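You operate a simulated robot arm through the tools that you are given. There is no shell and no other tool.

You run a simulated two-armed robot. Do the job below in one go: nothing can be reset, and whatever is moved stays where it is left.

TASK
Pick up the bottle with one hand, pass it to the other hand and put it on the right end of the packing table. Set down upright: bottle.
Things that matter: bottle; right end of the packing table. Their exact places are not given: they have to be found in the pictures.

The check looks at the end state, three seconds after you hand in, the way a careful person would. Anything else that was tipped, shoved, dropped, spilled or broken makes it a failure.

THE ROBOT
Two 7-joint arms with two-finger parallel grippers on one trunk, on a base that moves. Base frame: it is fixed to the floor where the robot stands at the start and does not move with it; the origin is under the middle of the robot, x ahead of it, y to its left, z up; the surface under the hand at the start is at about z = 0.78. Units: m, rad, N and s.
The left shoulder is at the start at [0.05, 0.177, 1.079], the right one opposite. With the tool pointing down near the work surface each hand reaches from about 0.22 to 0.7 m from the robot's upright axis, wherever it stands, measured 20 degrees to its own side. Places, roughly: right end of the packing table [-2.6, -0.3, 0.8]. Payload 3.43 kg a hand.
The tool frame of a hand sits at the grasp point between the pads (the TCP): z along the fingers, y along the line on which they close. The tips reach 0.034 m beyond it. The gripper opens to 0.128 m. The fingers are 0.024 m wide and 0.012 m thick; the gripper's body (0.048 by 0.13 m) begins 0.096 m behind the TCP.
Orientation is that of the tool frame in the base frame, as [roll, pitch, yaw] about the fixed x, y, z axes, in that order (R = Rz(yaw) Ry(pitch) Rx(roll)). With the fingers straight down and closing along the base's y, the tool's x points along the base's -x, its y along +y and its z along -z.

THE INTERFACE
- The arms move only by the tool move_arm. It takes "left_commands", "right_commands" or both (then of equal length, played together; a hand with none holds still); each is a list of rows, each a list of 7 numbers: the shift along the base's x, y, z in units of 20 mm (1.0 is 20 mm), then the turn, a rotation vector about the base's x, y, z in units of 5 degrees (1.0 is 5 degrees), then the closure, from 0 (fully open) to 1 (shut). In form: [[tx, ty, tz, ax, ay, az, grip], ...]. A call has 1 to 20 rows; each row shifts and turns the commanded pose from where the row before left it. A call with a number of a shift or a turn outside -1 to 1 is refused whole. Each row takes 0.2 s and may step no farther than 0.05 m and 0.15 rad from the row before; otherwise, or with a gripper value out of range, the whole call is refused. Where a pose cannot be reached the arm comes as near as it can. A force on the tool above 40 N (or 10 N above the force at the start of the call, whichever is more), or a blocked arm, ends the call early, and 0.2 s more pass. The fingers move at their own pace (about 0.108 m/s each) and stop on an object; they squeeze with about 41 N. The grip force told is the motor's: it shows also when the fingers shut on nothing. Time passes only in rows, and 0.2 s behind the last, so rows that do not move let the fingers close. It gives the time, the measured TCP pose, the force on the tool (base axes), the opening and the grip force at its end, in the units of the frame above (readings bear some noise), with the torque about the TCP (base axes, N m) and any sound that the robot's microphone picked up.
- Cameras (640 x 400 px; columns grow to the right, rows downward): "scene" is now at [0.1547, -0.0043, 1.2363]; the picture's right is [-0.04, -1.00, 0.00], its down [-0.63, 0.02, -0.78] and it looks along [0.78, -0.03, -0.63] (base axes); focal length 287 px, centre (320, 200). "left" rides on the left gripper at [0.076, 0.011, -0.16] in its tool frame; the picture's right is [-0.15, 0.99, 0.00], its down [-0.88, -0.13, -0.46] and it looks along [-0.45, -0.07, 0.89] (tool axes); focal length 234 px, centre (320, 200). "right" rides on the right gripper at [0.076, -0.011, -0.16] in its tool frame; the picture's right is [0.15, 0.99, 0.00], its down [-0.88, 0.13, -0.46] and it looks along [-0.45, 0.07, 0.89] (tool axes); focal length 234 px, centre (320, 200).
- snapshot(camera): a new picture of that camera. It takes no simulated time.
- move_column(by): slides the trunk up (or, below 0, down) by that many m; the arms and the scene camera ride with it, the base frame stays. It gives what a move gives, with no picture.
- drive_base(legs): drives the robot by 1 to 6 legs, each [ahead, turn to the left] in m and rad, along the robot's own axes; the way and the turn of a leg run together, so that a leg with both is an arc; at most 1.5 m and 3.142 rad a leg. The arms and the cameras ride along, it lands a little off, and it stops where it bumps. It gives what a move gives.
- turn_head(pan, tilt): turns the head with the scene camera to pan (to the left, within 1.396 rad either way) and tilt (down, from -0.506 to 1.204), counted from straight ahead of the robot. It gives what a move gives.
- measure_at(camera, pixels): there is no depth. For up to 12 entries [column, row, z] of the newest picture of that camera ("zoom" is the newest enlarged one), the place [x, y] in the base frame at which the ray of that pixel passes the height z, good to about 0.002 m. It takes no simulated time.
- close_up(camera, box): a new picture of the part [left, top, right, bottom] of that camera's present view, enlarged. It takes no simulated time.
- hand_in(): hands the job in; it is judged then, once.

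Unless the task says otherwise, let go and move clear before handing in.

The tools are called after "Emit:" by a JSON object that holds its "name" and its "arguments". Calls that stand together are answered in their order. move_arm: Moves the arms, as the interface text tells. Its arguments: {"type":"object","properties":{"left_commands":{"type":"array","items":{"type":"array","items":{"type":"number"}}},"right_commands":{"type":"array","items":{"type":"array","items":{"type":"number"}}}},"required":[]} The other tools are called the same way: move_column (by) moves the trunk up or down; drive_base (legs) drives the base; turn_head (pan, tilt) turns the head that bears the scene camera; snapshot (camera) takes a picture; measure_at (camera, pixels) gives the place at which the rays of pixels pass given heights; close_up (camera, box) takes an enlarged picture of a part of a camera's view; hand_in () hands the job in.

At the start:

```text
clock: 0.0
left_tool_pos: [0.5176, 0.2075, 1.0582]
left_ee_rot: [3.141, -0.001, -3.141]
left_wrist_force: [-1.2, 0.4, 0.6]
left_torque: [0.01, -0.02, 0.04]
left_finger_gap: 0.1281
left_finger_force: 0.1
right_tool_pos: [0.4226, -0.1249, 1.0508]
right_ee_rot: [-3.142, 0.0, 3.141]
right_wrist_force: [1.1, 0.7, -0.6]
right_torque: [0.01, 0.01, -0.01]
right_finger_gap: 0.1279
right_finger_force: 0.1
trunk travel left (down, up): [-0.25, 0.151]
robot x, y, heading: [0.0, -0.0011, 0.002]
head pan, tilt (commanded): [-0.035, 0.675]
```

scene: 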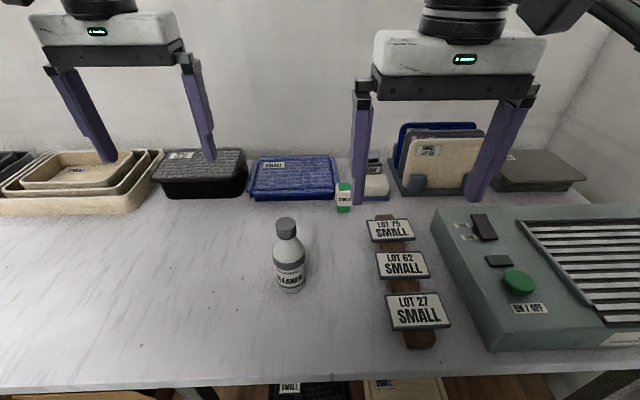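
right: 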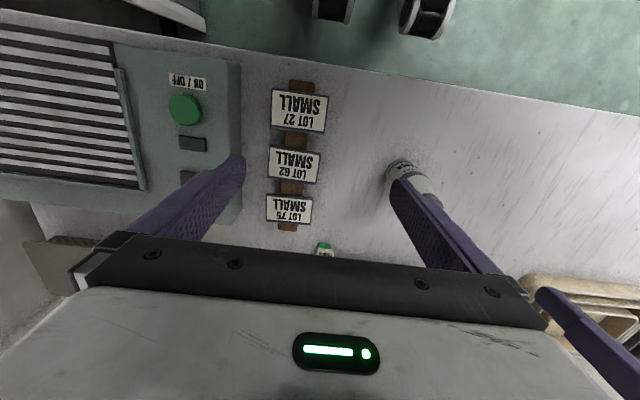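
left: 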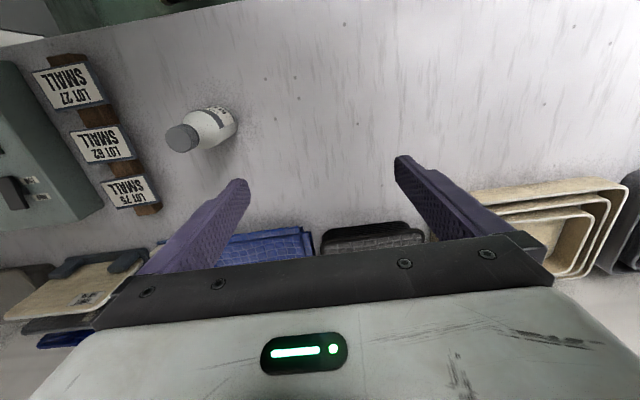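

The scene picture shows the bottle with its cap at about (286,225) and base at about (289,288). I'll take a close-up of it and measure its place.

Emit:
{"name": "close_up", "arguments": {"camera": "scene", "box": [240, 200, 340, 310]}}

Emit:
{"name": "measure_at", "arguments": {"camera": "scene", "pixels": [[289, 291, 0.78], [275, 280, 0.78], [305, 280, 0.78], [286, 222, 0.78], [286, 222, 0.95], [286, 222, 0.93], [436, 210, 0.78], [490, 348, 0.78], [400, 345, 0.78]]}}

```text
3.64 times, centred on (290, 255) of scene
```

zoom: 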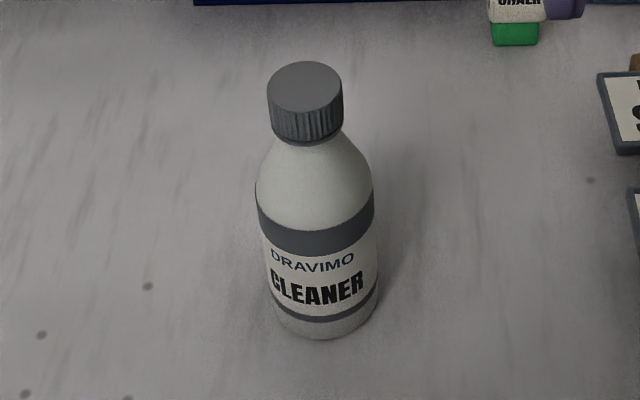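

```text
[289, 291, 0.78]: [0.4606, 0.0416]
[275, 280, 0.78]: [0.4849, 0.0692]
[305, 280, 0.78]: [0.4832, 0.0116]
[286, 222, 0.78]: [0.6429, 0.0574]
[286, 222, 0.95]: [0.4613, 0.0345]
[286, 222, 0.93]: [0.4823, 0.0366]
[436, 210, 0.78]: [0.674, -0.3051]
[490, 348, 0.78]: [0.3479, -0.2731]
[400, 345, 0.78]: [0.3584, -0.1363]
```

The close-up shows the bottle standing with its label toward me, about 0.058 m wide and 0.145 m tall, near (0.487, 0.04). I'll cross-check that place with the left and right hand cameras before reaching for it.

Emit:
{"name": "close_up", "arguments": {"camera": "left", "box": [140, 80, 260, 170]}}

Emit:
{"name": "measure_at", "arguments": {"camera": "left", "pixels": [[180, 140, 0.925], [180, 140, 0.915], [180, 140, 0.935], [237, 125, 0.78]]}}

Emit:
{"name": "measure_at", "arguments": {"camera": "zoom", "pixels": [[305, 85, 0.925], [305, 85, 0.915], [305, 85, 0.935]]}}

Emit:
{"name": "close_up", "arguments": {"camera": "right", "box": [360, 140, 460, 220]}}

```text
4.44 times, centred on (200, 125) of left
```

zoom: 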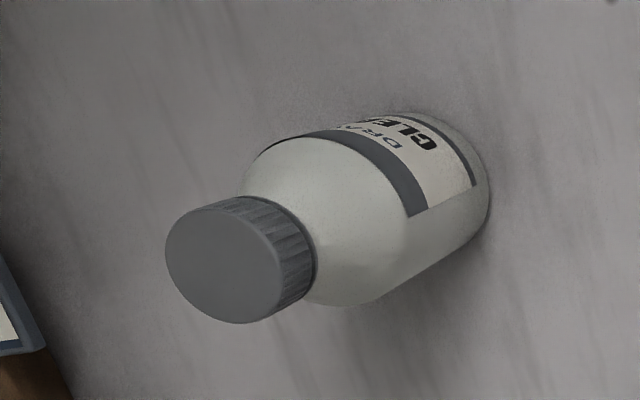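

```text
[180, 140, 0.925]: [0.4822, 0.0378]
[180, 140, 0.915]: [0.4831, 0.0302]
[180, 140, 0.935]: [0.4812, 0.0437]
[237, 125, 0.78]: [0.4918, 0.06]
```

```text
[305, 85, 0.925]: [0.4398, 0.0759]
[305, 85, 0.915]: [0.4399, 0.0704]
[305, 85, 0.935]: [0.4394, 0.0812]
```

```text
5.00 times, centred on (410, 180) of right
```

zoom: 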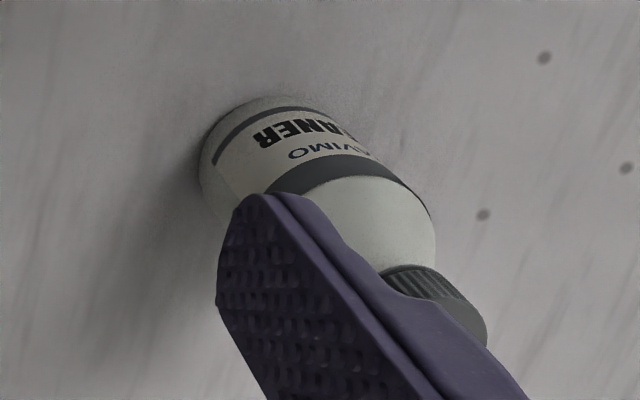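

Both hand cameras agree: the axis stands at about (0.485, 0.038), with the cap top at about z = 0.926 (left picture, cap centre (178,140)). I'll yaw the left hand by -45° and then tilt it 45° in the air, so it can take the bottle's body from the left-rear and leave the cap free for the right hand.

Emit:
{"name": "move_arm", "arguments": {"left_commands": [[0, 0, 0, 0, 0, -1, 0], [0, 0, 0, 0, 0, -1, 0], [0, 0, 0, 0, 0, -1, 0], [0, 0, 0, 0, 0, -1, 0], [0, 0, 0, 0, 0, -1, 0], [0, 0, 0, 0, 0, -1, 0], [0, 0, 0, 0, 0, -1, 0], [0, 0, 0, 0, 0, -1, 0], [0, 0, 0, 0, 0, -1, 0], [-0.5, 0, 0, -0.707, -0.707, 0, 0], [-0.5, 0, 0, -0.707, -0.707, 0, 0], [-0.5, 0, 0, -0.707, -0.707, 0, 0], [-0.5, 0, 0, -0.707, -0.707, 0, 0], [-0.5, 0, 0, -0.707, -0.707, 0, 0], [-0.5, 0, 0, -0.707, -0.707, 0, 0], [-0.5, 0, 0, -0.707, -0.707, 0, 0], [-0.5, 0, 0, -0.707, -0.707, 0, 0], [-0.5, 0, 0, -0.707, -0.707, 0, 0]]}}

Emit:
{"name": "snapshot", "arguments": {"camera": "scene"}}

Emit:
{"name": "snapshot", "arguments": {"camera": "left"}}

```text
clock: 3.8
left_tool_pos: [0.401, 0.1911, 1.0501]
left_ee_rot: [-3.138, 0.784, 2.358]
left_wrist_force: [0.0, -0.6, 0.2]
left_torque: [0.0, -0.03, -0.01]
left_finger_gap: 0.1278
left_finger_force: 0.0
left hand out of reach, approached as far as the arm can: row 8, 9
right_tool_pos: [0.4214, -0.1259, 1.0501]
right_ee_rot: [3.141, 0.0, -3.141]
right_wrist_force: [-0.1, -0.3, -0.3]
right_torque: [0.0, -0.01, 0.01]
right_finger_gap: 0.1281
right_finger_force: 0.1
trunk travel left (down, up): [-0.25, 0.151]
robot x, y, heading: [0.0012, 0.0001, -0.002]
head pan, tilt (commanded): [-0.035, 0.675]
```

```text
taken
```

scene: 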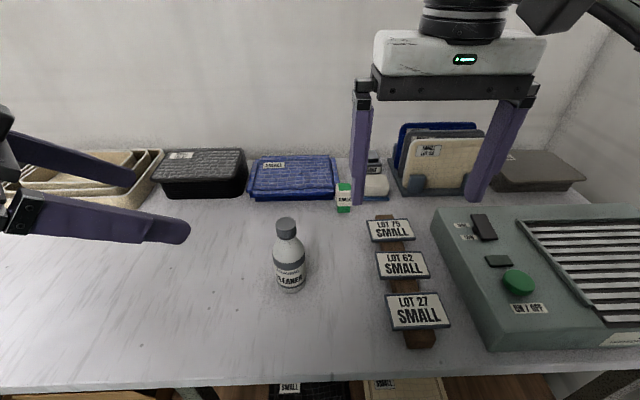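

```text
taken
```

left: 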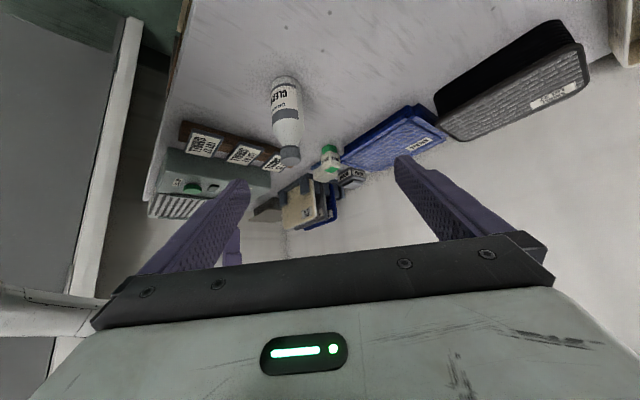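

The left hand has reached the tilted pose at (0.401, 0.191, 1.050) without touching anything, and the bottle is at (285,120) in its camera. I'll move to the pre-grasp point, behind and left of the bottle along the finger direction.

Emit:
{"name": "move_arm", "arguments": {"left_commands": [[0.1, -0.593, -0.829, 0, 0, 0, 0], [0.1, -0.593, -0.829, 0, 0, 0, 0], [0.1, -0.593, -0.829, 0, 0, 0, 0], [0.1, -0.593, -0.829, 0, 0, 0, 0], [0.1, -0.593, -0.829, 0, 0, 0, 0], [0.1, -0.593, -0.829, 0, 0, 0, 0], [0.1, -0.593, -0.829, 0, 0, 0, 0]]}}

Emit:
{"name": "snapshot", "arguments": {"camera": "scene"}}

Emit:
{"name": "snapshot", "arguments": {"camera": "left"}}

```text
clock: 5.4
left_tool_pos: [0.4148, 0.1082, 0.9331]
left_ee_rot: [-3.139, 0.786, 2.357]
left_wrist_force: [0.3, 0.4, -0.3]
left_torque: [0.01, 0.0, -0.02]
left_finger_gap: 0.128
left_finger_force: 0.1
right_tool_pos: [0.4217, -0.1265, 1.0498]
right_ee_rot: [3.142, 0.001, -3.141]
right_wrist_force: [-0.3, -0.7, 0.1]
right_torque: [-0.01, -0.02, -0.03]
right_finger_gap: 0.128
right_finger_force: 0.0
trunk travel left (down, up): [-0.25, 0.151]
robot x, y, heading: [0.0004, 0.0021, 0.004]
head pan, tilt (commanded): [-0.035, 0.675]
```

```text
taken
```

scene: 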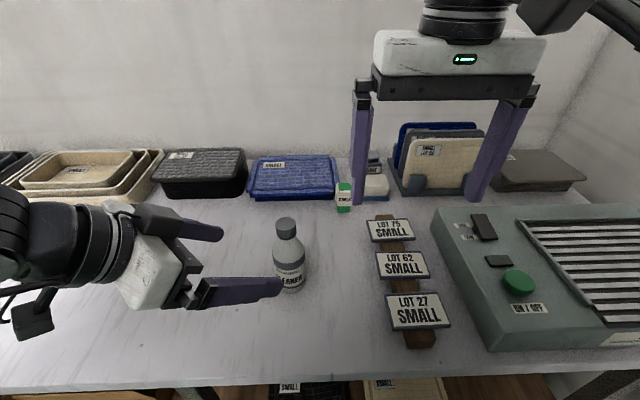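

```text
taken
```

left: 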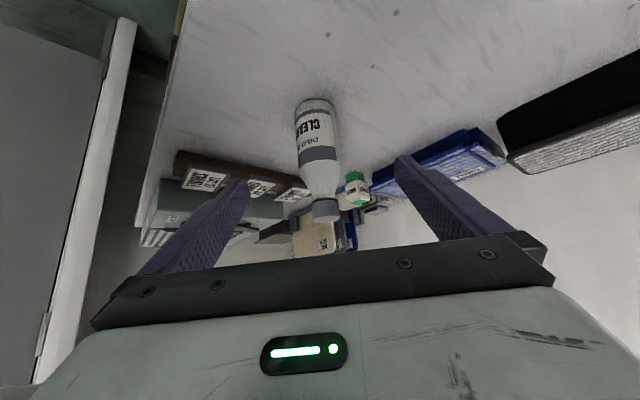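

The bottle's axis runs down column ~319 of the left camera, in line with the line along which the fingers advance (column 320). I'll advance 0.14 m along the finger direction to z about 0.835 with the fingers open.

Emit:
{"name": "move_arm", "arguments": {"left_commands": [[0.495, -0.495, -0.7, 0, 0, 0, 0], [0.495, -0.495, -0.7, 0, 0, 0, 0], [0.495, -0.495, -0.7, 0, 0, 0, 0], [0.495, -0.495, -0.7, 0, 0, 0, 0], [0.495, -0.495, -0.7, 0, 0, 0, 0], [0.495, -0.495, -0.7, 0, 0, 0, 0], [0.495, -0.495, -0.7, 0, 0, 0, 0]]}}

Emit:
{"name": "snapshot", "arguments": {"camera": "scene"}}

Emit:
{"name": "snapshot", "arguments": {"camera": "left"}}

```text
clock: 7.0
left_tool_pos: [0.4837, 0.0394, 0.8352]
left_ee_rot: [-3.141, 0.783, 2.355]
left_wrist_force: [-0.7, -0.3, 0.0]
left_torque: [0.0, 0.0, -0.02]
left_finger_gap: 0.1278
left_finger_force: 0.0
right_tool_pos: [0.422, -0.1268, 1.0506]
right_ee_rot: [-3.14, 0.0, -3.14]
right_wrist_force: [-0.7, -0.6, -0.2]
right_torque: [-0.01, -0.01, -0.01]
right_finger_gap: 0.128
right_finger_force: 0.1
trunk travel left (down, up): [-0.25, 0.151]
robot x, y, heading: [-0.0006, 0.0032, 0.0]
head pan, tilt (commanded): [-0.035, 0.675]
```

```text
taken
```

scene: 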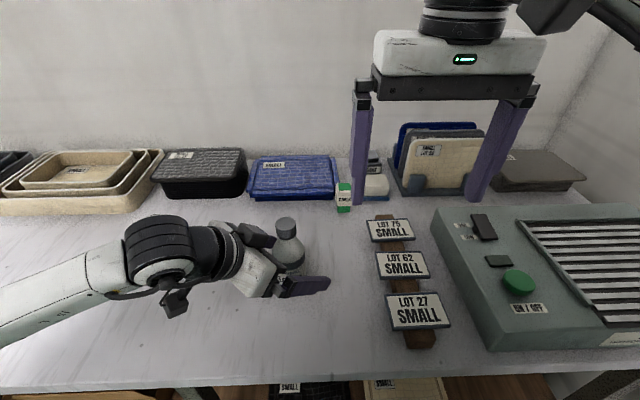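

```text
taken
```

left: 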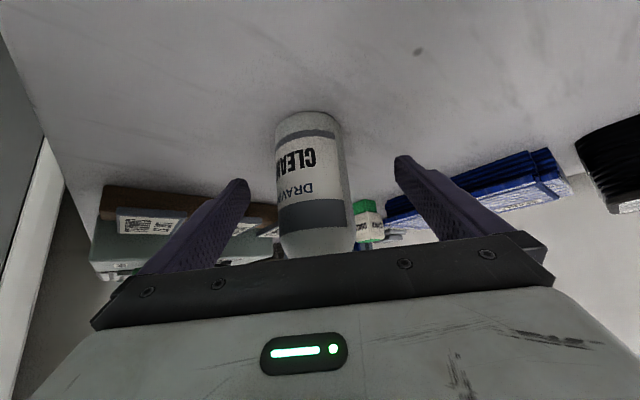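

The bottle stands between the pads, centred at column ~315 against the pads' middle at 320, so about 4 mm off. I'll shift a hair to centre it, then close in steps.

Emit:
{"name": "move_arm", "arguments": {"left_commands": [[-0.14, -0.14, 0, 0, 0, 0, 0], [0, 0, 0, 0, 0, 0, 0.3], [0, 0, 0, 0, 0, 0, 0.42], [0, 0, 0, 0, 0, 0, 0.48], [0, 0, 0, 0, 0, 0, 0.53], [0, 0, 0, 0, 0, 0, 0.58], [0, 0, 0, 0, 0, 0, 0.7], [0, 0, 0, 0, 0, 0, 1], [0, 0, 0, 0, 0, 0, 1], [0, 0, 0, 0, 0, 0, 1]]}}

Emit:
{"name": "snapshot", "arguments": {"camera": "left"}}

Emit:
{"name": "close_up", "arguments": {"camera": "scene", "box": [200, 190, 360, 310]}}

```text
clock: 9.2
left_tool_pos: [0.4811, 0.0379, 0.8361]
left_ee_rot: [-3.14, 0.783, 2.358]
left_wrist_force: [-0.6, 0.4, 1.1]
left_torque: [0.01, -0.04, -0.02]
left_finger_gap: 0.0529
left_finger_force: 40.3
right_tool_pos: [0.4222, -0.1265, 1.0524]
right_ee_rot: [3.142, 0.001, 3.141]
right_wrist_force: [0.0, 0.2, -0.3]
right_torque: [-0.02, -0.02, -0.03]
right_finger_gap: 0.1277
right_finger_force: 0.0
trunk travel left (down, up): [-0.25, 0.151]
robot x, y, heading: [-0.0016, 0.006, 0.003]
head pan, tilt (commanded): [-0.035, 0.675]
```

```text
taken
```

left: 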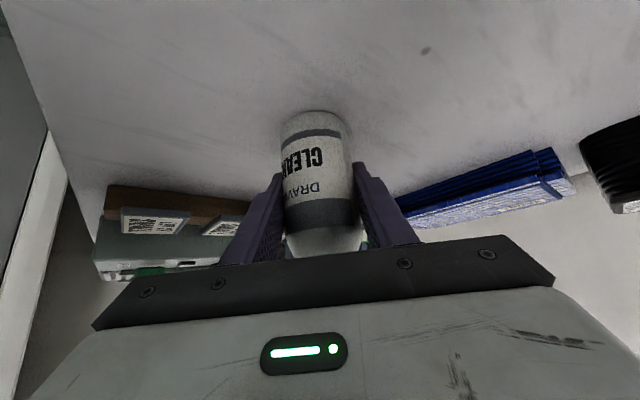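

```text
3.33 times, centred on (280, 250) of scene
```

zoom: 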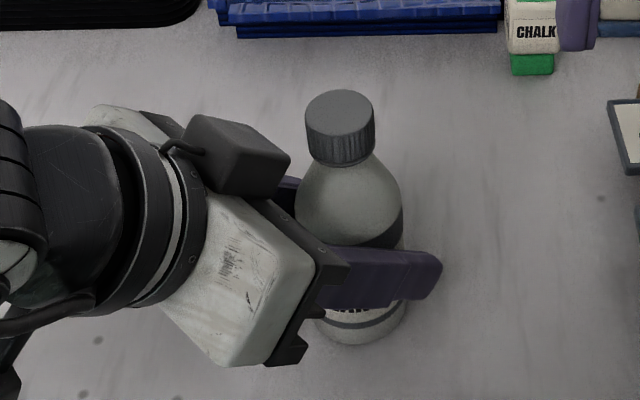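

The left fingers hold the bottle (gap 0.053 m, 40 N) and it still stands upright. I'll lift it 0.08 m straight up and check for slip or tilt.

Emit:
{"name": "move_arm", "arguments": {"left_commands": [[0, 0, 0.25, 0, 0, 0, 1], [0, 0, 0.5, 0, 0, 0, 1], [0, 0, 0.75, 0, 0, 0, 1], [0, 0, 0.75, 0, 0, 0, 1], [0, 0, 0.75, 0, 0, 0, 1], [0, 0, 0.5, 0, 0, 0, 1], [0, 0, 0.5, 0, 0, 0, 1]]}}

Emit:
{"name": "snapshot", "arguments": {"camera": "scene"}}

Emit:
{"name": "snapshot", "arguments": {"camera": "right"}}

Emit:
{"name": "snapshot", "arguments": {"camera": "left"}}

```text
clock: 10.8
left_tool_pos: [0.4816, 0.0352, 0.9153]
left_ee_rot: [-3.14, 0.781, 2.359]
left_wrist_force: [0.0, -0.5, -2.3]
left_torque: [-0.01, 0.02, 0.02]
left_finger_gap: 0.0526
left_finger_force: 41.0
right_tool_pos: [0.4224, -0.1261, 1.0512]
right_ee_rot: [3.141, 0.0, 3.141]
right_wrist_force: [-0.2, -0.9, 0.1]
right_torque: [0.01, 0.02, 0.01]
right_finger_gap: 0.1278
right_finger_force: 0.0
trunk travel left (down, up): [-0.25, 0.151]
robot x, y, heading: [0.0018, -0.0013, 0.003]
head pan, tilt (commanded): [-0.035, 0.675]
```

```text
taken
```

scene: 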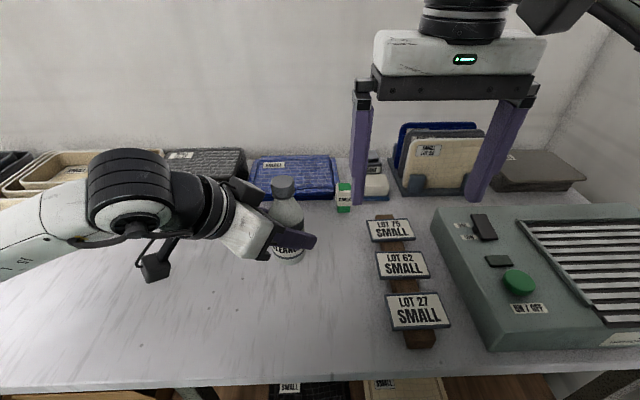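

```text
taken
```

right: 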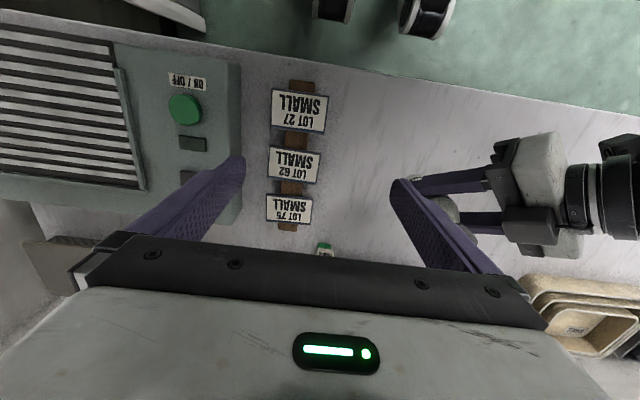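

```text
taken
```

left: 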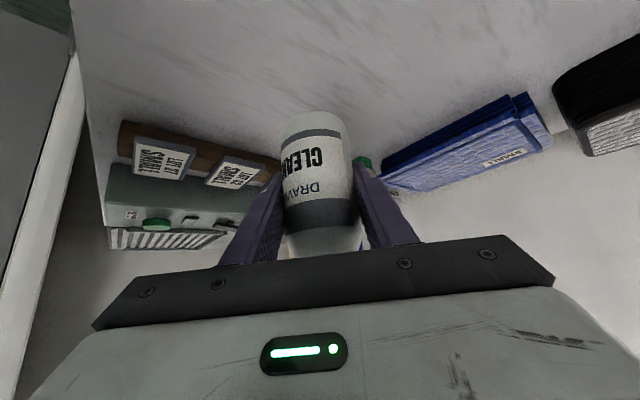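

The bottle came up with the hand and hangs upright (wrist force about -2 N, gap steady). A box sits on the upper side of the left palm (right picture, about (530,225)), so I'll look closer to know how much room the right hand has around the cap.

Emit:
{"name": "close_up", "arguments": {"camera": "right", "box": [380, 120, 640, 280]}}

Emit:
{"name": "close_up", "arguments": {"camera": "scene", "box": [200, 150, 360, 270]}}

```text
2.46 times, centred on (510, 200) of right
```

zoom: 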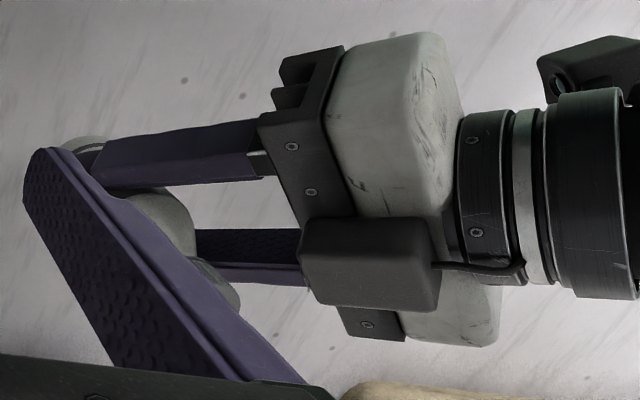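

```text
3.33 times, centred on (280, 210) of scene
```

zoom: 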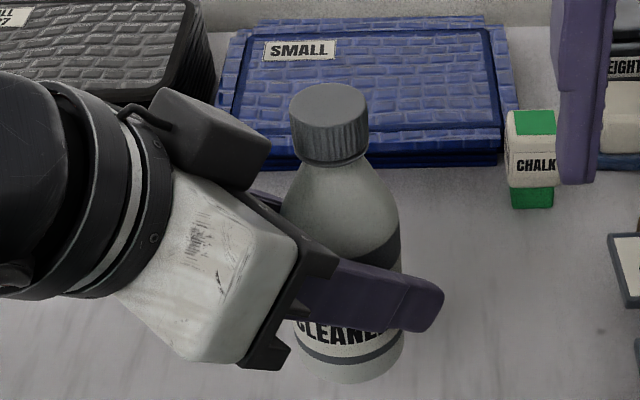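

In the scene close-up the box's near corner is at about (270,150), and in the right camera it is at about (502,225). I'll triangulate it and the cap top from both views.

Emit:
{"name": "measure_at", "arguments": {"camera": "scene", "pixels": [[265, 195, 0.98], [265, 195, 1.0], [265, 195, 1.02], [265, 195, 1.04], [265, 195, 1.06], [282, 180, 1.0], [282, 180, 1.01], [282, 180, 0.99], [254, 207, 1.0], [254, 207, 1.02]]}}

Emit:
{"name": "measure_at", "arguments": {"camera": "right", "pixels": [[502, 218, 0.98], [502, 218, 1.0], [502, 218, 1.02], [502, 218, 1.04], [502, 234, 0.98], [502, 234, 1.0], [502, 234, 1.02], [502, 234, 1.04]]}}

```text
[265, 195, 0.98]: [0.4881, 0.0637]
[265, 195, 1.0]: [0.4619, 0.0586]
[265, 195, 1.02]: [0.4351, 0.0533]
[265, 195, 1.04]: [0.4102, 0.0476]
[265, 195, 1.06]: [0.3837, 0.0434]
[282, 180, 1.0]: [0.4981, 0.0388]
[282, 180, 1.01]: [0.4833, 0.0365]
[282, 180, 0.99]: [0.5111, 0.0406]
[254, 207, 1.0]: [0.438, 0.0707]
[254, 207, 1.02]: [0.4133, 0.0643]
```

```text
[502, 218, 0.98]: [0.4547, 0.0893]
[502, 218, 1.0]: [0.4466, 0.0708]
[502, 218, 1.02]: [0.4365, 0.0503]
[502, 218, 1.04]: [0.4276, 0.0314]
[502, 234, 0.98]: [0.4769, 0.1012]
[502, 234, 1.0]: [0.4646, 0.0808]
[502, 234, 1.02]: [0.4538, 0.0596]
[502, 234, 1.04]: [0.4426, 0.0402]
```

The cap top is at about (0.485, 0.037, 1.008), and the box corner at about (0.436, 0.052, 1.02), 0.04 m to the side. The right fingers will clear it if they close along the (1,1) direction. I'll yaw the right hand -45° and raise it to z about 1.10 where it is.

Emit:
{"name": "move_arm", "arguments": {"right_commands": [[0, 0, 0.28, 0, 0, -1, 0], [0, 0, 0.28, 0, 0, -1, 0], [0, 0, 0.28, 0, 0, -1, 0], [0, 0, 0.28, 0, 0, -1, 0], [0, 0, 0.28, 0, 0, -1, 0], [0, 0, 0.28, 0, 0, -1, 0], [0, 0, 0.28, 0, 0, -1, 0], [0, 0, 0.28, 0, 0, -1, 0], [0, 0, 0.28, 0, 0, -1, 0]]}}

Emit:
{"name": "snapshot", "arguments": {"camera": "right"}}

Emit:
{"name": "snapshot", "arguments": {"camera": "scene"}}

```text
clock: 12.8
left_tool_pos: [0.4805, 0.0365, 0.9161]
left_ee_rot: [-3.139, 0.784, 2.358]
left_wrist_force: [-0.8, 0.0, -2.3]
left_torque: [-0.01, -0.03, 0.01]
left_finger_gap: 0.0526
left_finger_force: 40.7
right_tool_pos: [0.4226, -0.1249, 1.1011]
right_ee_rot: [-3.141, -0.001, 2.355]
right_wrist_force: [0.3, -0.8, -0.1]
right_torque: [0.02, -0.01, 0.02]
right_finger_gap: 0.128
right_finger_force: 0.1
trunk travel left (down, up): [-0.25, 0.151]
robot x, y, heading: [-0.0027, -0.0008, -0.0]
head pan, tilt (commanded): [-0.035, 0.675]
```

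```text
taken
```

right: 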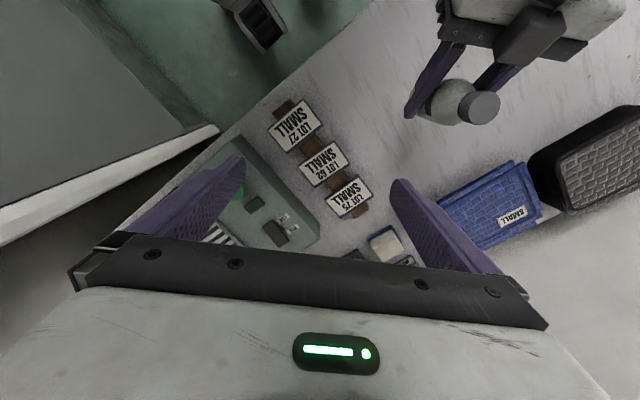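

```text
taken
```

scene: 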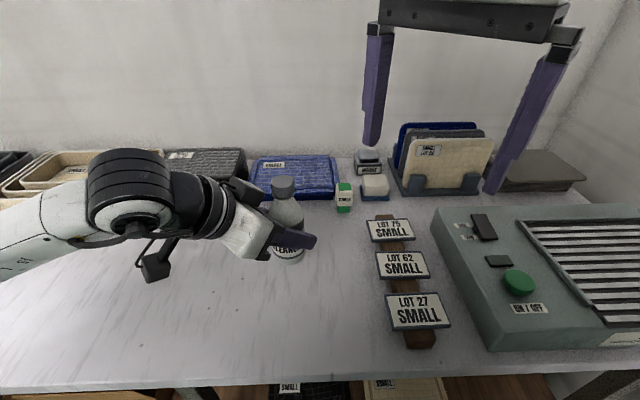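

The right hand is at (0.423, -0.125, 1.101) with the wanted yaw, and it sees the cap at about (480,108). I'll measure the cap there before moving over it.

Emit:
{"name": "measure_at", "arguments": {"camera": "right", "pixels": [[481, 108, 1.0], [481, 108, 1.008], [481, 108, 1.015]]}}

Emit:
{"name": "close_up", "arguments": {"camera": "right", "box": [400, 60, 520, 140]}}

```text
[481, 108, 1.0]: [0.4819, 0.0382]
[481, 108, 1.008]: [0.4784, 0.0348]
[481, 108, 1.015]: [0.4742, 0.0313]
```

```text
5.00 times, centred on (460, 100) of right
```

zoom: 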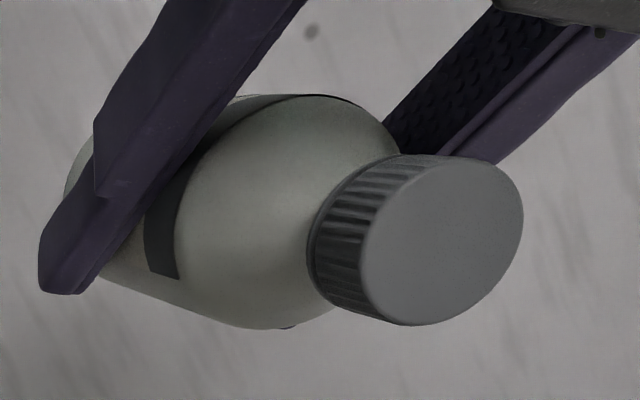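

The right camera puts the cap centre (484.6,108) at about (0.482, 0.038). I'll move the right hand to (0.483, 0.037), still at z = 1.10 above the cap, with the fingers narrowed to about 0.09 m.

Emit:
{"name": "move_arm", "arguments": {"right_commands": [[0.336, 0.9, 0, 0, 0, 0, 0.3], [0.336, 0.9, 0, 0, 0, 0, 0.3], [0.336, 0.9, 0, 0, 0, 0, 0.3], [0.336, 0.9, 0, 0, 0, 0, 0.3], [0.336, 0.9, 0, 0, 0, 0, 0.3], [0.336, 0.9, 0, 0, 0, 0, 0.3], [0.336, 0.9, 0, 0, 0, 0, 0.3], [0.336, 0.9, 0, 0, 0, 0, 0.3], [0.336, 0.9, 0, 0, 0, 0, 0.3]]}}

Emit:
{"name": "snapshot", "arguments": {"camera": "right"}}

Emit:
{"name": "snapshot", "arguments": {"camera": "scene"}}

Emit:
{"name": "snapshot", "arguments": {"camera": "left"}}

```text
clock: 14.8
left_tool_pos: [0.4811, 0.0365, 0.915]
left_ee_rot: [-3.14, 0.783, 2.357]
left_wrist_force: [-0.2, -1.3, -1.7]
left_torque: [-0.02, 0.0, -0.01]
left_finger_gap: 0.0529
left_finger_force: 41.0
right_tool_pos: [0.4812, 0.0357, 1.0993]
right_ee_rot: [-3.141, -0.002, 2.357]
right_wrist_force: [0.7, -0.3, -0.5]
right_torque: [0.0, 0.03, -0.02]
right_finger_gap: 0.0898
right_finger_force: 0.1
trunk travel left (down, up): [-0.25, 0.151]
robot x, y, heading: [-0.0029, -0.0002, -0.005]
head pan, tilt (commanded): [-0.035, 0.675]
```

```text
taken
```

right: 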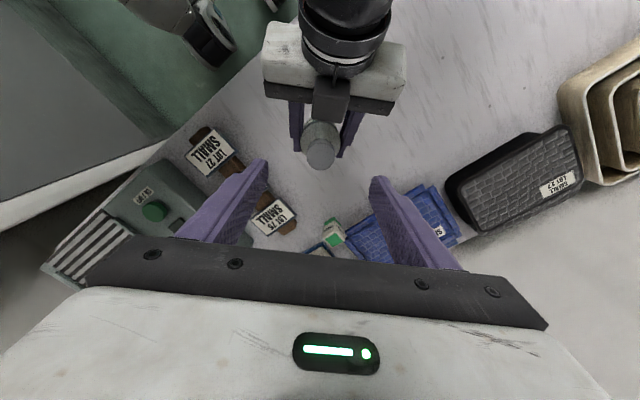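

```text
taken
```

scene: 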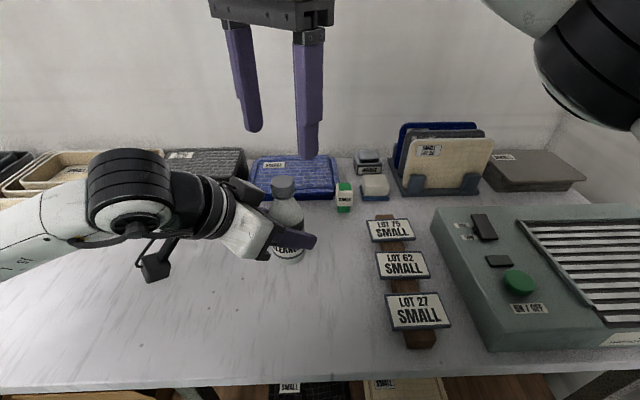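

```text
taken
```

left: 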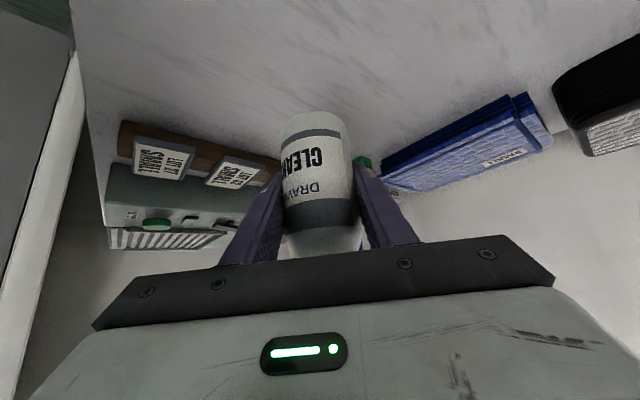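

The right camera now sees the cap at about (321,153), right on its approach column (320). I'll confirm the cap's place from here.

Emit:
{"name": "close_up", "arguments": {"camera": "right", "box": [260, 80, 400, 180]}}

Emit:
{"name": "measure_at", "arguments": {"camera": "right", "pixels": [[321, 154, 1.0], [321, 154, 1.008], [321, 154, 1.015]]}}

```text
4.00 times, centred on (330, 130) of right
```

zoom: 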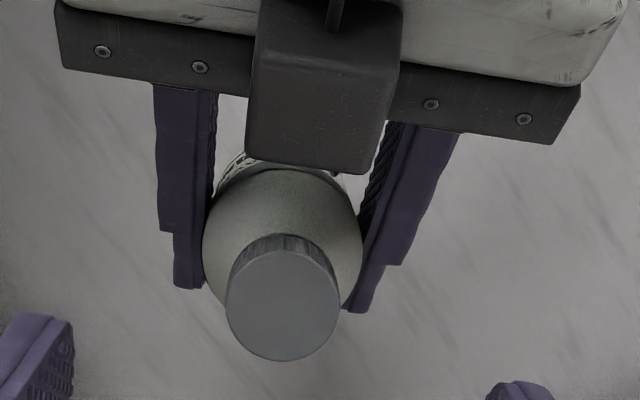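

```text
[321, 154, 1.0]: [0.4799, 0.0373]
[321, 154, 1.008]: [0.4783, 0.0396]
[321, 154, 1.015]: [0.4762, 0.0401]
```

The cap centre from above is about (0.480, 0.038), within 2 mm of the right TCP (0.481, 0.036), and the box stays clear of the fingers' path. I'll descend to z about 1.008 with the fingers still open.

Emit:
{"name": "move_arm", "arguments": {"right_commands": [[-0.05, 0.1, -0.76, 0, 0, 0, 0.3], [0, 0, -0.76, 0, 0, 0, 0.3], [0, 0, -0.76, 0, 0, 0, 0.3], [0, 0, -0.76, 0, 0, 0, 0.3], [0, 0, -0.76, 0, 0, 0, 0.3], [0, 0, -0.76, 0, 0, 0, 0.3]]}}

Emit:
{"name": "snapshot", "arguments": {"camera": "right"}}

Emit:
{"name": "close_up", "arguments": {"camera": "scene", "box": [200, 80, 400, 280]}}

```text
clock: 16.2
left_tool_pos: [0.4811, 0.0366, 0.9155]
left_ee_rot: [-3.141, 0.785, 2.359]
left_wrist_force: [0.1, -0.3, -1.5]
left_torque: [-0.04, -0.05, 0.04]
left_finger_gap: 0.0527
left_finger_force: 41.0
right_tool_pos: [0.4806, 0.0377, 1.0102]
right_ee_rot: [3.141, -0.001, 2.354]
right_wrist_force: [0.9, 0.4, 0.8]
right_torque: [-0.01, 0.01, 0.01]
right_finger_gap: 0.0897
right_finger_force: 0.0
trunk travel left (down, up): [-0.25, 0.151]
robot x, y, heading: [0.0008, -0.0012, -0.002]
head pan, tilt (commanded): [-0.035, 0.675]
```

```text
taken
```

right: 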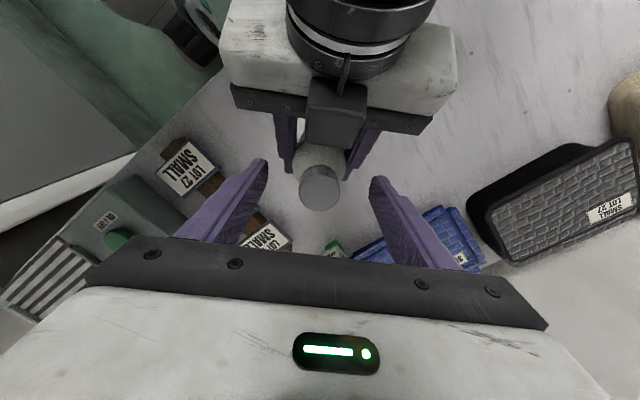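

```text
2.00 times, centred on (300, 180) of scene
```

zoom: 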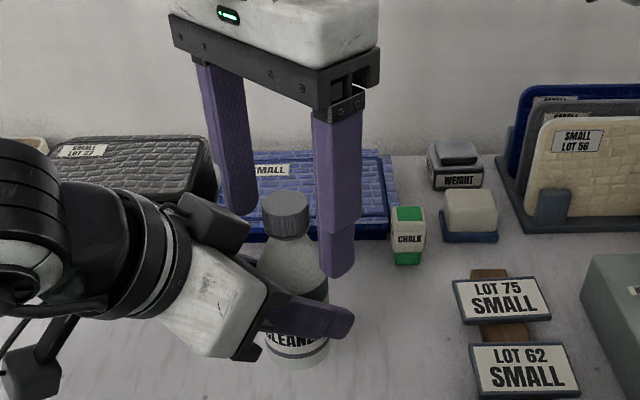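

The cap (319,188) sits between the right pads, about 4 mm from the pad centre line on the left-hand side. I'll shift by about 3 mm and close the right fingers on the cap in steps while the left keeps hold.

Emit:
{"name": "move_arm", "arguments": {"right_commands": [[-0.13, 0.13, -0.1, 0, 0, 0, 0.3], [0, 0, 0, 0, 0, 0, 0.5], [0, 0, 0, 0, 0, 0, 0.62], [0, 0, 0, 0, 0, 0, 0.68], [0, 0, 0, 0, 0, 0, 0.72], [0, 0, 0, 0, 0, 0, 0.75], [0, 0, 0, 0, 0, 0, 0.78], [0, 0, 0, 0, 0, 0, 0.85], [0, 0, 0, 0, 0, 0, 1], [0, 0, 0, 0, 0, 0, 1]]}}

Emit:
{"name": "snapshot", "arguments": {"camera": "right"}}

Emit:
{"name": "close_up", "arguments": {"camera": "scene", "box": [200, 80, 400, 280]}}

```text
clock: 18.4
left_tool_pos: [0.4815, 0.0364, 0.9144]
left_ee_rot: [-3.14, 0.783, 2.36]
left_wrist_force: [4.8, 5.0, -2.4]
left_torque: [-0.32, 0.36, 0.0]
left_finger_gap: 0.0525
left_finger_force: 41.1
right_tool_pos: [0.4781, 0.0418, 1.0075]
right_ee_rot: [-3.14, -0.001, 2.358]
right_wrist_force: [-4.7, -4.7, 0.2]
right_torque: [-0.11, 0.1, -0.02]
right_finger_gap: 0.0308
right_finger_force: 40.9
trunk travel left (down, up): [-0.25, 0.151]
robot x, y, heading: [-0.0009, 0.0007, -0.0]
head pan, tilt (commanded): [-0.035, 0.675]
```

```text
taken
```

right: 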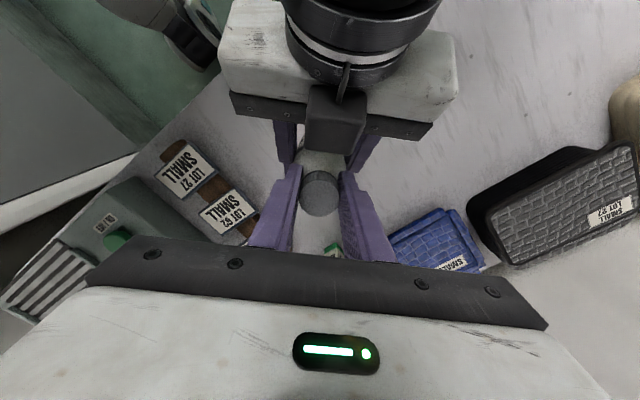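

```text
2.00 times, centred on (300, 180) of scene
```

zoom: 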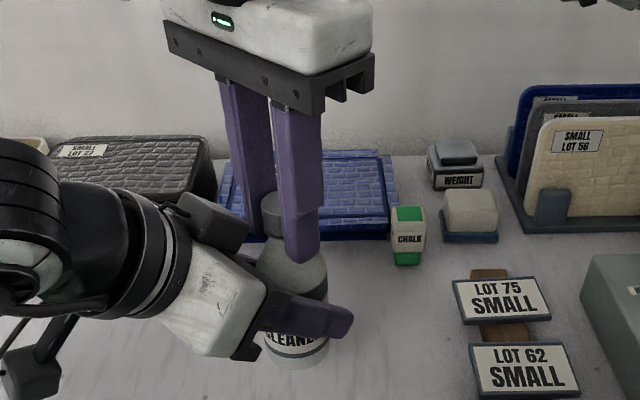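

The right fingers hold the cap (gap 0.031 m, 41 N) with a slight sideways strain between the hands (about 6.7 N). I'll ease it by shifting the right hand about 1 mm along the force, and check.

Emit:
{"name": "move_arm", "arguments": {"right_commands": [[-0.05, -0.05, 0, 0, 0, 0, 1], [0, 0, 0, 0, 0, 0, 1]], "left_commands": [[0, 0, 0, 0, 0, 0, 1], [0, 0, 0, 0, 0, 0, 1]]}}

```text
clock: 19.0
left_tool_pos: [0.4815, 0.0353, 0.9159]
left_ee_rot: [-3.139, 0.783, 2.355]
left_wrist_force: [2.2, 3.3, -2.1]
left_torque: [-0.04, -0.04, 0.25]
left_finger_gap: 0.0529
left_finger_force: 40.8
right_tool_pos: [0.4776, 0.0391, 1.0081]
right_ee_rot: [3.141, 0.0, 2.356]
right_wrist_force: [-1.3, -3.0, 0.0]
right_torque: [-0.23, 0.19, -0.26]
right_finger_gap: 0.0306
right_finger_force: 41.0
trunk travel left (down, up): [-0.25, 0.151]
robot x, y, heading: [0.0021, 0.0006, -0.002]
head pan, tilt (commanded): [-0.035, 0.675]
```

The strain dropped to about 3 N and both hands hold firmly. I'll now open the left fingers gradually and check that the right hand keeps the bottle.

Emit:
{"name": "move_arm", "arguments": {"left_commands": [[0, 0, 0, 0, 0, 0, 0.6], [0, 0, 0, 0, 0, 0, 0.56], [0, 0, 0, 0, 0, 0, 0.5], [0, 0, 0, 0, 0, 0, 0.4], [0, 0, 0, 0, 0, 0, 0.2], [0, 0, 0, 0, 0, 0, 0], [0, 0, 0, 0, 0, 0, 0]]}}

Emit:
{"name": "snapshot", "arguments": {"camera": "left"}}

Emit:
{"name": "close_up", "arguments": {"camera": "scene", "box": [200, 80, 400, 280]}}

```text
clock: 20.6
left_tool_pos: [0.4809, 0.0365, 0.9164]
left_ee_rot: [-3.139, 0.783, 2.36]
left_wrist_force: [-0.4, -0.6, -0.1]
left_torque: [-0.03, -0.01, -0.03]
left_finger_gap: 0.1278
left_finger_force: 0.0
right_tool_pos: [0.4763, 0.0393, 1.0077]
right_ee_rot: [3.141, 0.001, 2.356]
right_wrist_force: [-0.1, -0.1, 0.0]
right_torque: [0.0, 0.03, 0.03]
right_finger_gap: 0.0304
right_finger_force: 41.2
trunk travel left (down, up): [-0.25, 0.151]
robot x, y, heading: [0.004, 0.0019, 0.001]
head pan, tilt (commanded): [-0.035, 0.675]
```

```text
taken
```

left: 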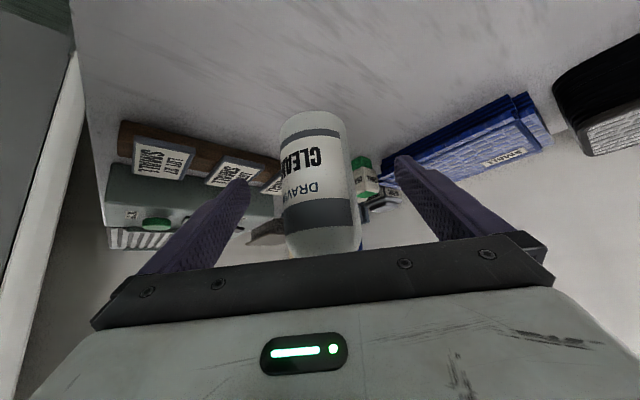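

```text
2.00 times, centred on (300, 180) of scene
```

zoom: 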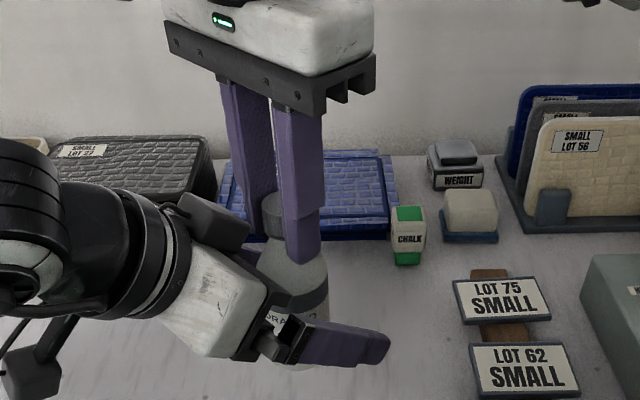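

The left is fully open, and the bottle stays in place in the right hand (gap 0.030 m, 41 N). I'll withdraw the left hand horizontally, back and to the left, away from the bottle.

Emit:
{"name": "move_arm", "arguments": {"left_commands": [[-0.4, 0.4, 0, 0, 0, 0, 0], [-0.7, 0.7, 0, 0, 0, 0, 0], [-0.7, 0.7, 0, 0, 0, 0, 0], [-0.7, 0.7, 0, 0, 0, 0, 0], [-0.7, 0.7, 0, 0, 0, 0, 0], [-0.7, 0.7, 0, 0, 0, 0, 0], [-0.5, 0.7, 0, 0, 0, 0, 0]]}}

Emit:
{"name": "snapshot", "arguments": {"camera": "scene"}}

Emit:
{"name": "snapshot", "arguments": {"camera": "left"}}

Emit:
{"name": "snapshot", "arguments": {"camera": "right"}}

```text
clock: 22.2
left_tool_pos: [0.3942, 0.1301, 0.9162]
left_ee_rot: [-3.138, 0.782, 2.358]
left_wrist_force: [0.1, -0.4, -0.1]
left_torque: [0.02, 0.03, -0.03]
left_finger_gap: 0.1277
left_finger_force: 0.1
right_tool_pos: [0.477, 0.0403, 1.0085]
right_ee_rot: [-3.141, 0.001, 2.356]
right_wrist_force: [0.4, -0.2, 0.3]
right_torque: [0.02, 0.04, -0.02]
right_finger_gap: 0.0305
right_finger_force: 41.1
trunk travel left (down, up): [-0.25, 0.151]
robot x, y, heading: [0.0013, 0.0008, -0.001]
head pan, tilt (commanded): [-0.035, 0.675]
```

```text
taken
```

scene: 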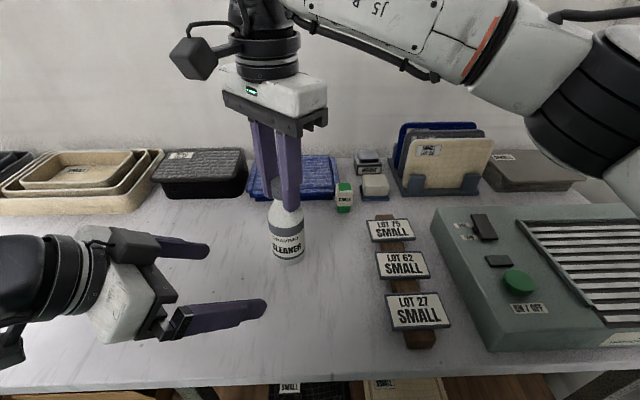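

```text
taken
```

left: 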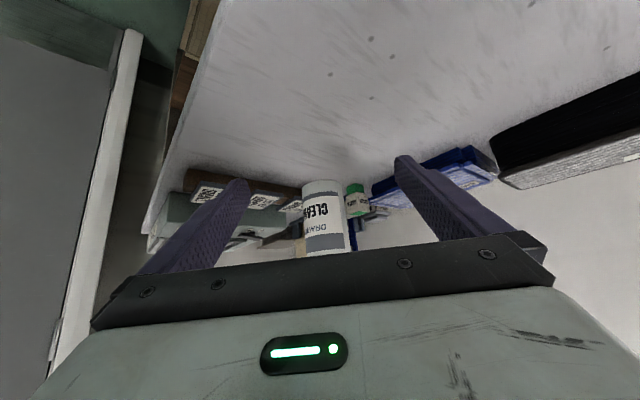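

```text
taken
```

right: 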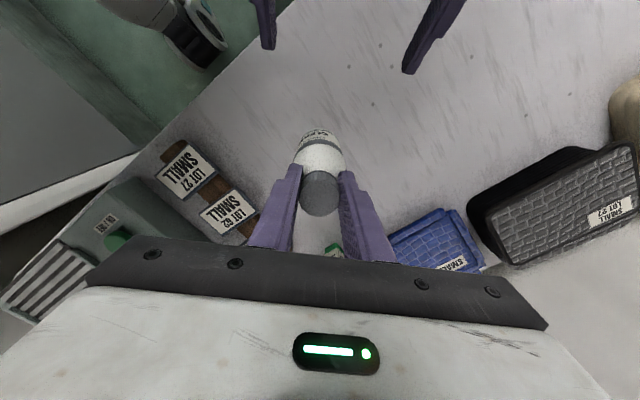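

The pass worked: the bottle hangs upright from the right hand at (288,235) in the scene, and the left hand is clear. I'll lift the bottle, bring the right hand back to its own side, and return the left hand to a compact upright pose for driving.

Emit:
{"name": "move_arm", "arguments": {"left_commands": [[-0.25, 0.67, 0.9, 0.707, 0.707, 0, 0], [-0.25, 0.67, 0.9, 0.707, 0.707, 0, 0], [-0.25, 0.67, 0.9, 0.707, 0.707, 0, 0], [-0.25, 0.67, 0.9, 0.707, 0.707, 0, 0], [-0.25, 0.67, 0.9, 0.707, 0.707, 0, 0], [-0.25, 0.67, 0.9, 0.707, 0.707, 0, 0], [-0.25, 0.67, 0.9, 0.707, 0.707, 0, 0], [-0.25, 0.67, 0.9, 0.707, 0.707, 0, 0], [-0.25, 0.67, 0.9, 0.707, 0.707, 0, 0], [0, 0, 0, 0, 0, 1, 0], [0, 0, 0, 0, 0, 1, 0], [0, 0, 0, 0, 0, 1, 0], [0, 0, 0, 0, 0, 1, 0], [0, 0, 0, 0, 0, 1, 0], [0, 0, 0, 0, 0, 1, 0], [0, 0, 0, 0, 0, 1, 0], [0, 0, 0, 0, 0, 1, 0], [0, 0, 0, 0, 0, 1, 0]], "right_commands": [[0, 0, 0.4, 0, 0, 0, 1], [0, 0, 0.8, 0, 0, 0, 1], [0, 0, 0.9, 0, 0, 0, 1], [0, 0, 0.9, 0, 0, 0, 1], [0, 0, 0.9, 0, 0, 0, 1], [0, 0, 0.6, 0, 0, 0, 1], [-0.3, -0.6, 0, 0, 0, 0.8, 1], [-0.35, -0.8, 0, 0, 0, 0.8, 1], [-0.35, -0.8, 0, 0, 0, 0.8, 1], [-0.35, -0.8, 0, 0, 0, 0.8, 1], [-0.35, -0.8, 0, 0, 0, 0.8, 1], [-0.35, -0.8, 0, 0, 0, 0.8, 1], [-0.35, -0.8, 0, 0, 0, 0.8, 1], [-0.35, -0.8, 0, 0, 0, 0.8, 1], [-0.35, -0.8, 0, 0, 0, 0.8, 1], [-0.3, -0.6, 0, 0, 0, 0.8, 1], [0, -0.4, 0, 0, 0, 0.8, 1], [0, 0, 0, 0, 0, 0.2, 1]]}}

Emit:
{"name": "snapshot", "arguments": {"camera": "scene"}}

Emit:
{"name": "snapshot", "arguments": {"camera": "right"}}

```text
clock: 26.0
left_tool_pos: [0.3483, 0.2495, 1.077]
left_ee_rot: [3.141, -0.002, -3.139]
left_wrist_force: [0.6, -0.6, 0.4]
left_torque: [-0.02, 0.01, -0.04]
left_finger_gap: 0.128
left_finger_force: 0.0
right_tool_pos: [0.4093, -0.1198, 1.0992]
right_ee_rot: [3.141, 0.001, -3.141]
right_wrist_force: [-0.9, -0.4, -2.4]
right_torque: [0.0, 0.0, -0.01]
right_finger_gap: 0.0307
right_finger_force: 41.0
trunk travel left (down, up): [-0.25, 0.151]
robot x, y, heading: [-0.0014, -0.0014, 0.0]
head pan, tilt (commanded): [-0.035, 0.675]
```

```text
taken
```

scene: 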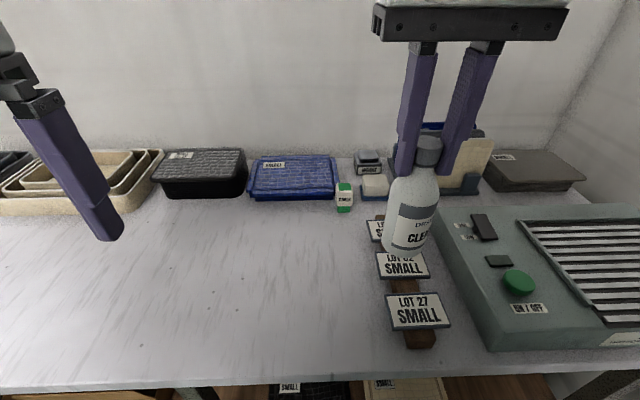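

```text
taken
```

right: 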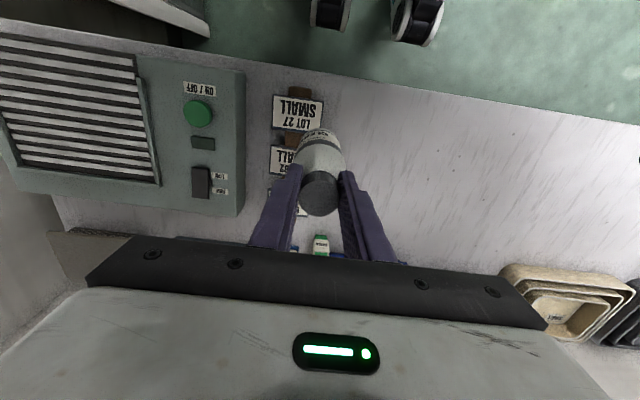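

The bottle is held firmly (41 N, -2.4 N weight) and upright, with both hands up and compact. Now I'll turn the head to each side to see the room and the way to the packing table.

Emit:
{"name": "turn_head", "arguments": {"pan": 1.396, "tilt": 0.4}}

Emit:
{"name": "snapshot", "arguments": {"camera": "scene"}}

```text
clock: 27.6
left_tool_pos: [0.3495, 0.2505, 1.0768]
left_ee_rot: [-3.141, 0.0, 3.141]
left_wrist_force: [-0.7, -0.4, 0.2]
left_torque: [-0.01, 0.03, 0.0]
left_finger_gap: 0.1281
left_finger_force: 0.1
right_tool_pos: [0.4105, -0.1195, 1.0985]
right_ee_rot: [-3.141, 0.0, 3.142]
right_wrist_force: [-0.5, 0.1, -2.4]
right_torque: [-0.03, 0.0, -0.03]
right_finger_gap: 0.0305
right_finger_force: 40.6
trunk travel left (down, up): [-0.25, 0.151]
robot x, y, heading: [-0.0032, -0.0012, 0.002]
head pan, tilt (commanded): [1.396, 0.4]
```

```text
taken
```

scene: 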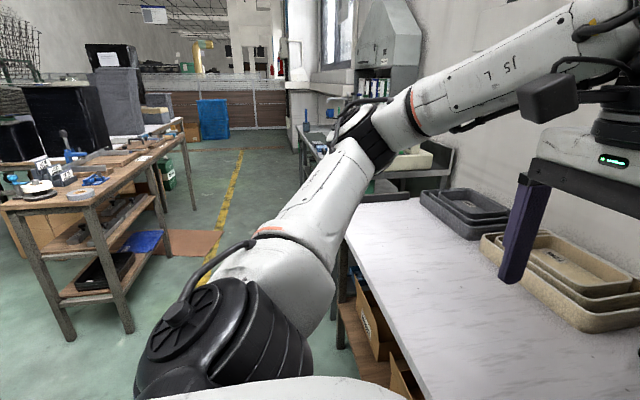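

To the left I see the workbench I'm standing at, and across an aisle (column ~100) a wooden table with boxes on it. I'll look to the right too.

Emit:
{"name": "measure_at", "arguments": {"camera": "scene", "pixels": [[10, 208, 0.8], [70, 207, 0.8], [185, 125, 0.8], [70, 340, 0.0], [130, 330, 0.0], [240, 160, 0.0], [205, 275, 0.0]]}}

Emit:
{"name": "turn_head", "arguments": {"pan": -1.396, "tilt": 0.4}}

Emit:
{"name": "snapshot", "arguments": {"camera": "scene"}}

```text
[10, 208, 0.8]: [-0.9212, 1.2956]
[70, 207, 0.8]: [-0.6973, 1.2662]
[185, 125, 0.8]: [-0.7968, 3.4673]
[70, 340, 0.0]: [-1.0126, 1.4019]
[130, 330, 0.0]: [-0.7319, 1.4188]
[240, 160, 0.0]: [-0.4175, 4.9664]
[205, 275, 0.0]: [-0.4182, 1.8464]
```

```text
clock: 30.0
left_tool_pos: [0.3488, 0.25, 1.0763]
left_ee_rot: [-3.141, -0.001, -3.139]
left_wrist_force: [-0.1, 0.1, -0.8]
left_torque: [-0.01, 0.03, 0.01]
left_finger_gap: 0.128
left_finger_force: 0.0
right_tool_pos: [0.4098, -0.1188, 1.0987]
right_ee_rot: [3.141, -0.002, -3.141]
right_wrist_force: [0.4, 0.1, -1.7]
right_torque: [0.0, 0.03, 0.0]
right_finger_gap: 0.0305
right_finger_force: 40.5
trunk travel left (down, up): [-0.25, 0.151]
robot x, y, heading: [-0.0022, 0.0005, -0.005]
head pan, tilt (commanded): [-1.396, 0.4]
```

```text
taken
```

scene: 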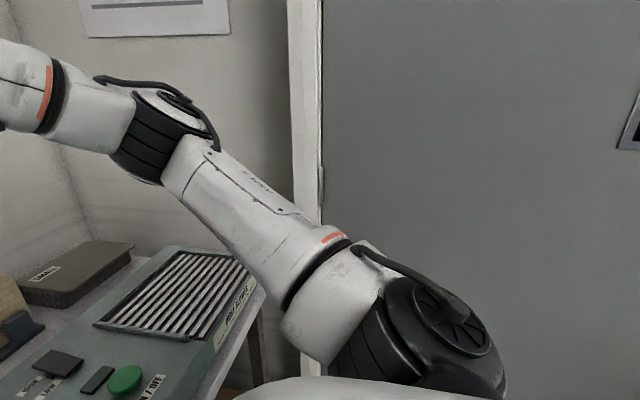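

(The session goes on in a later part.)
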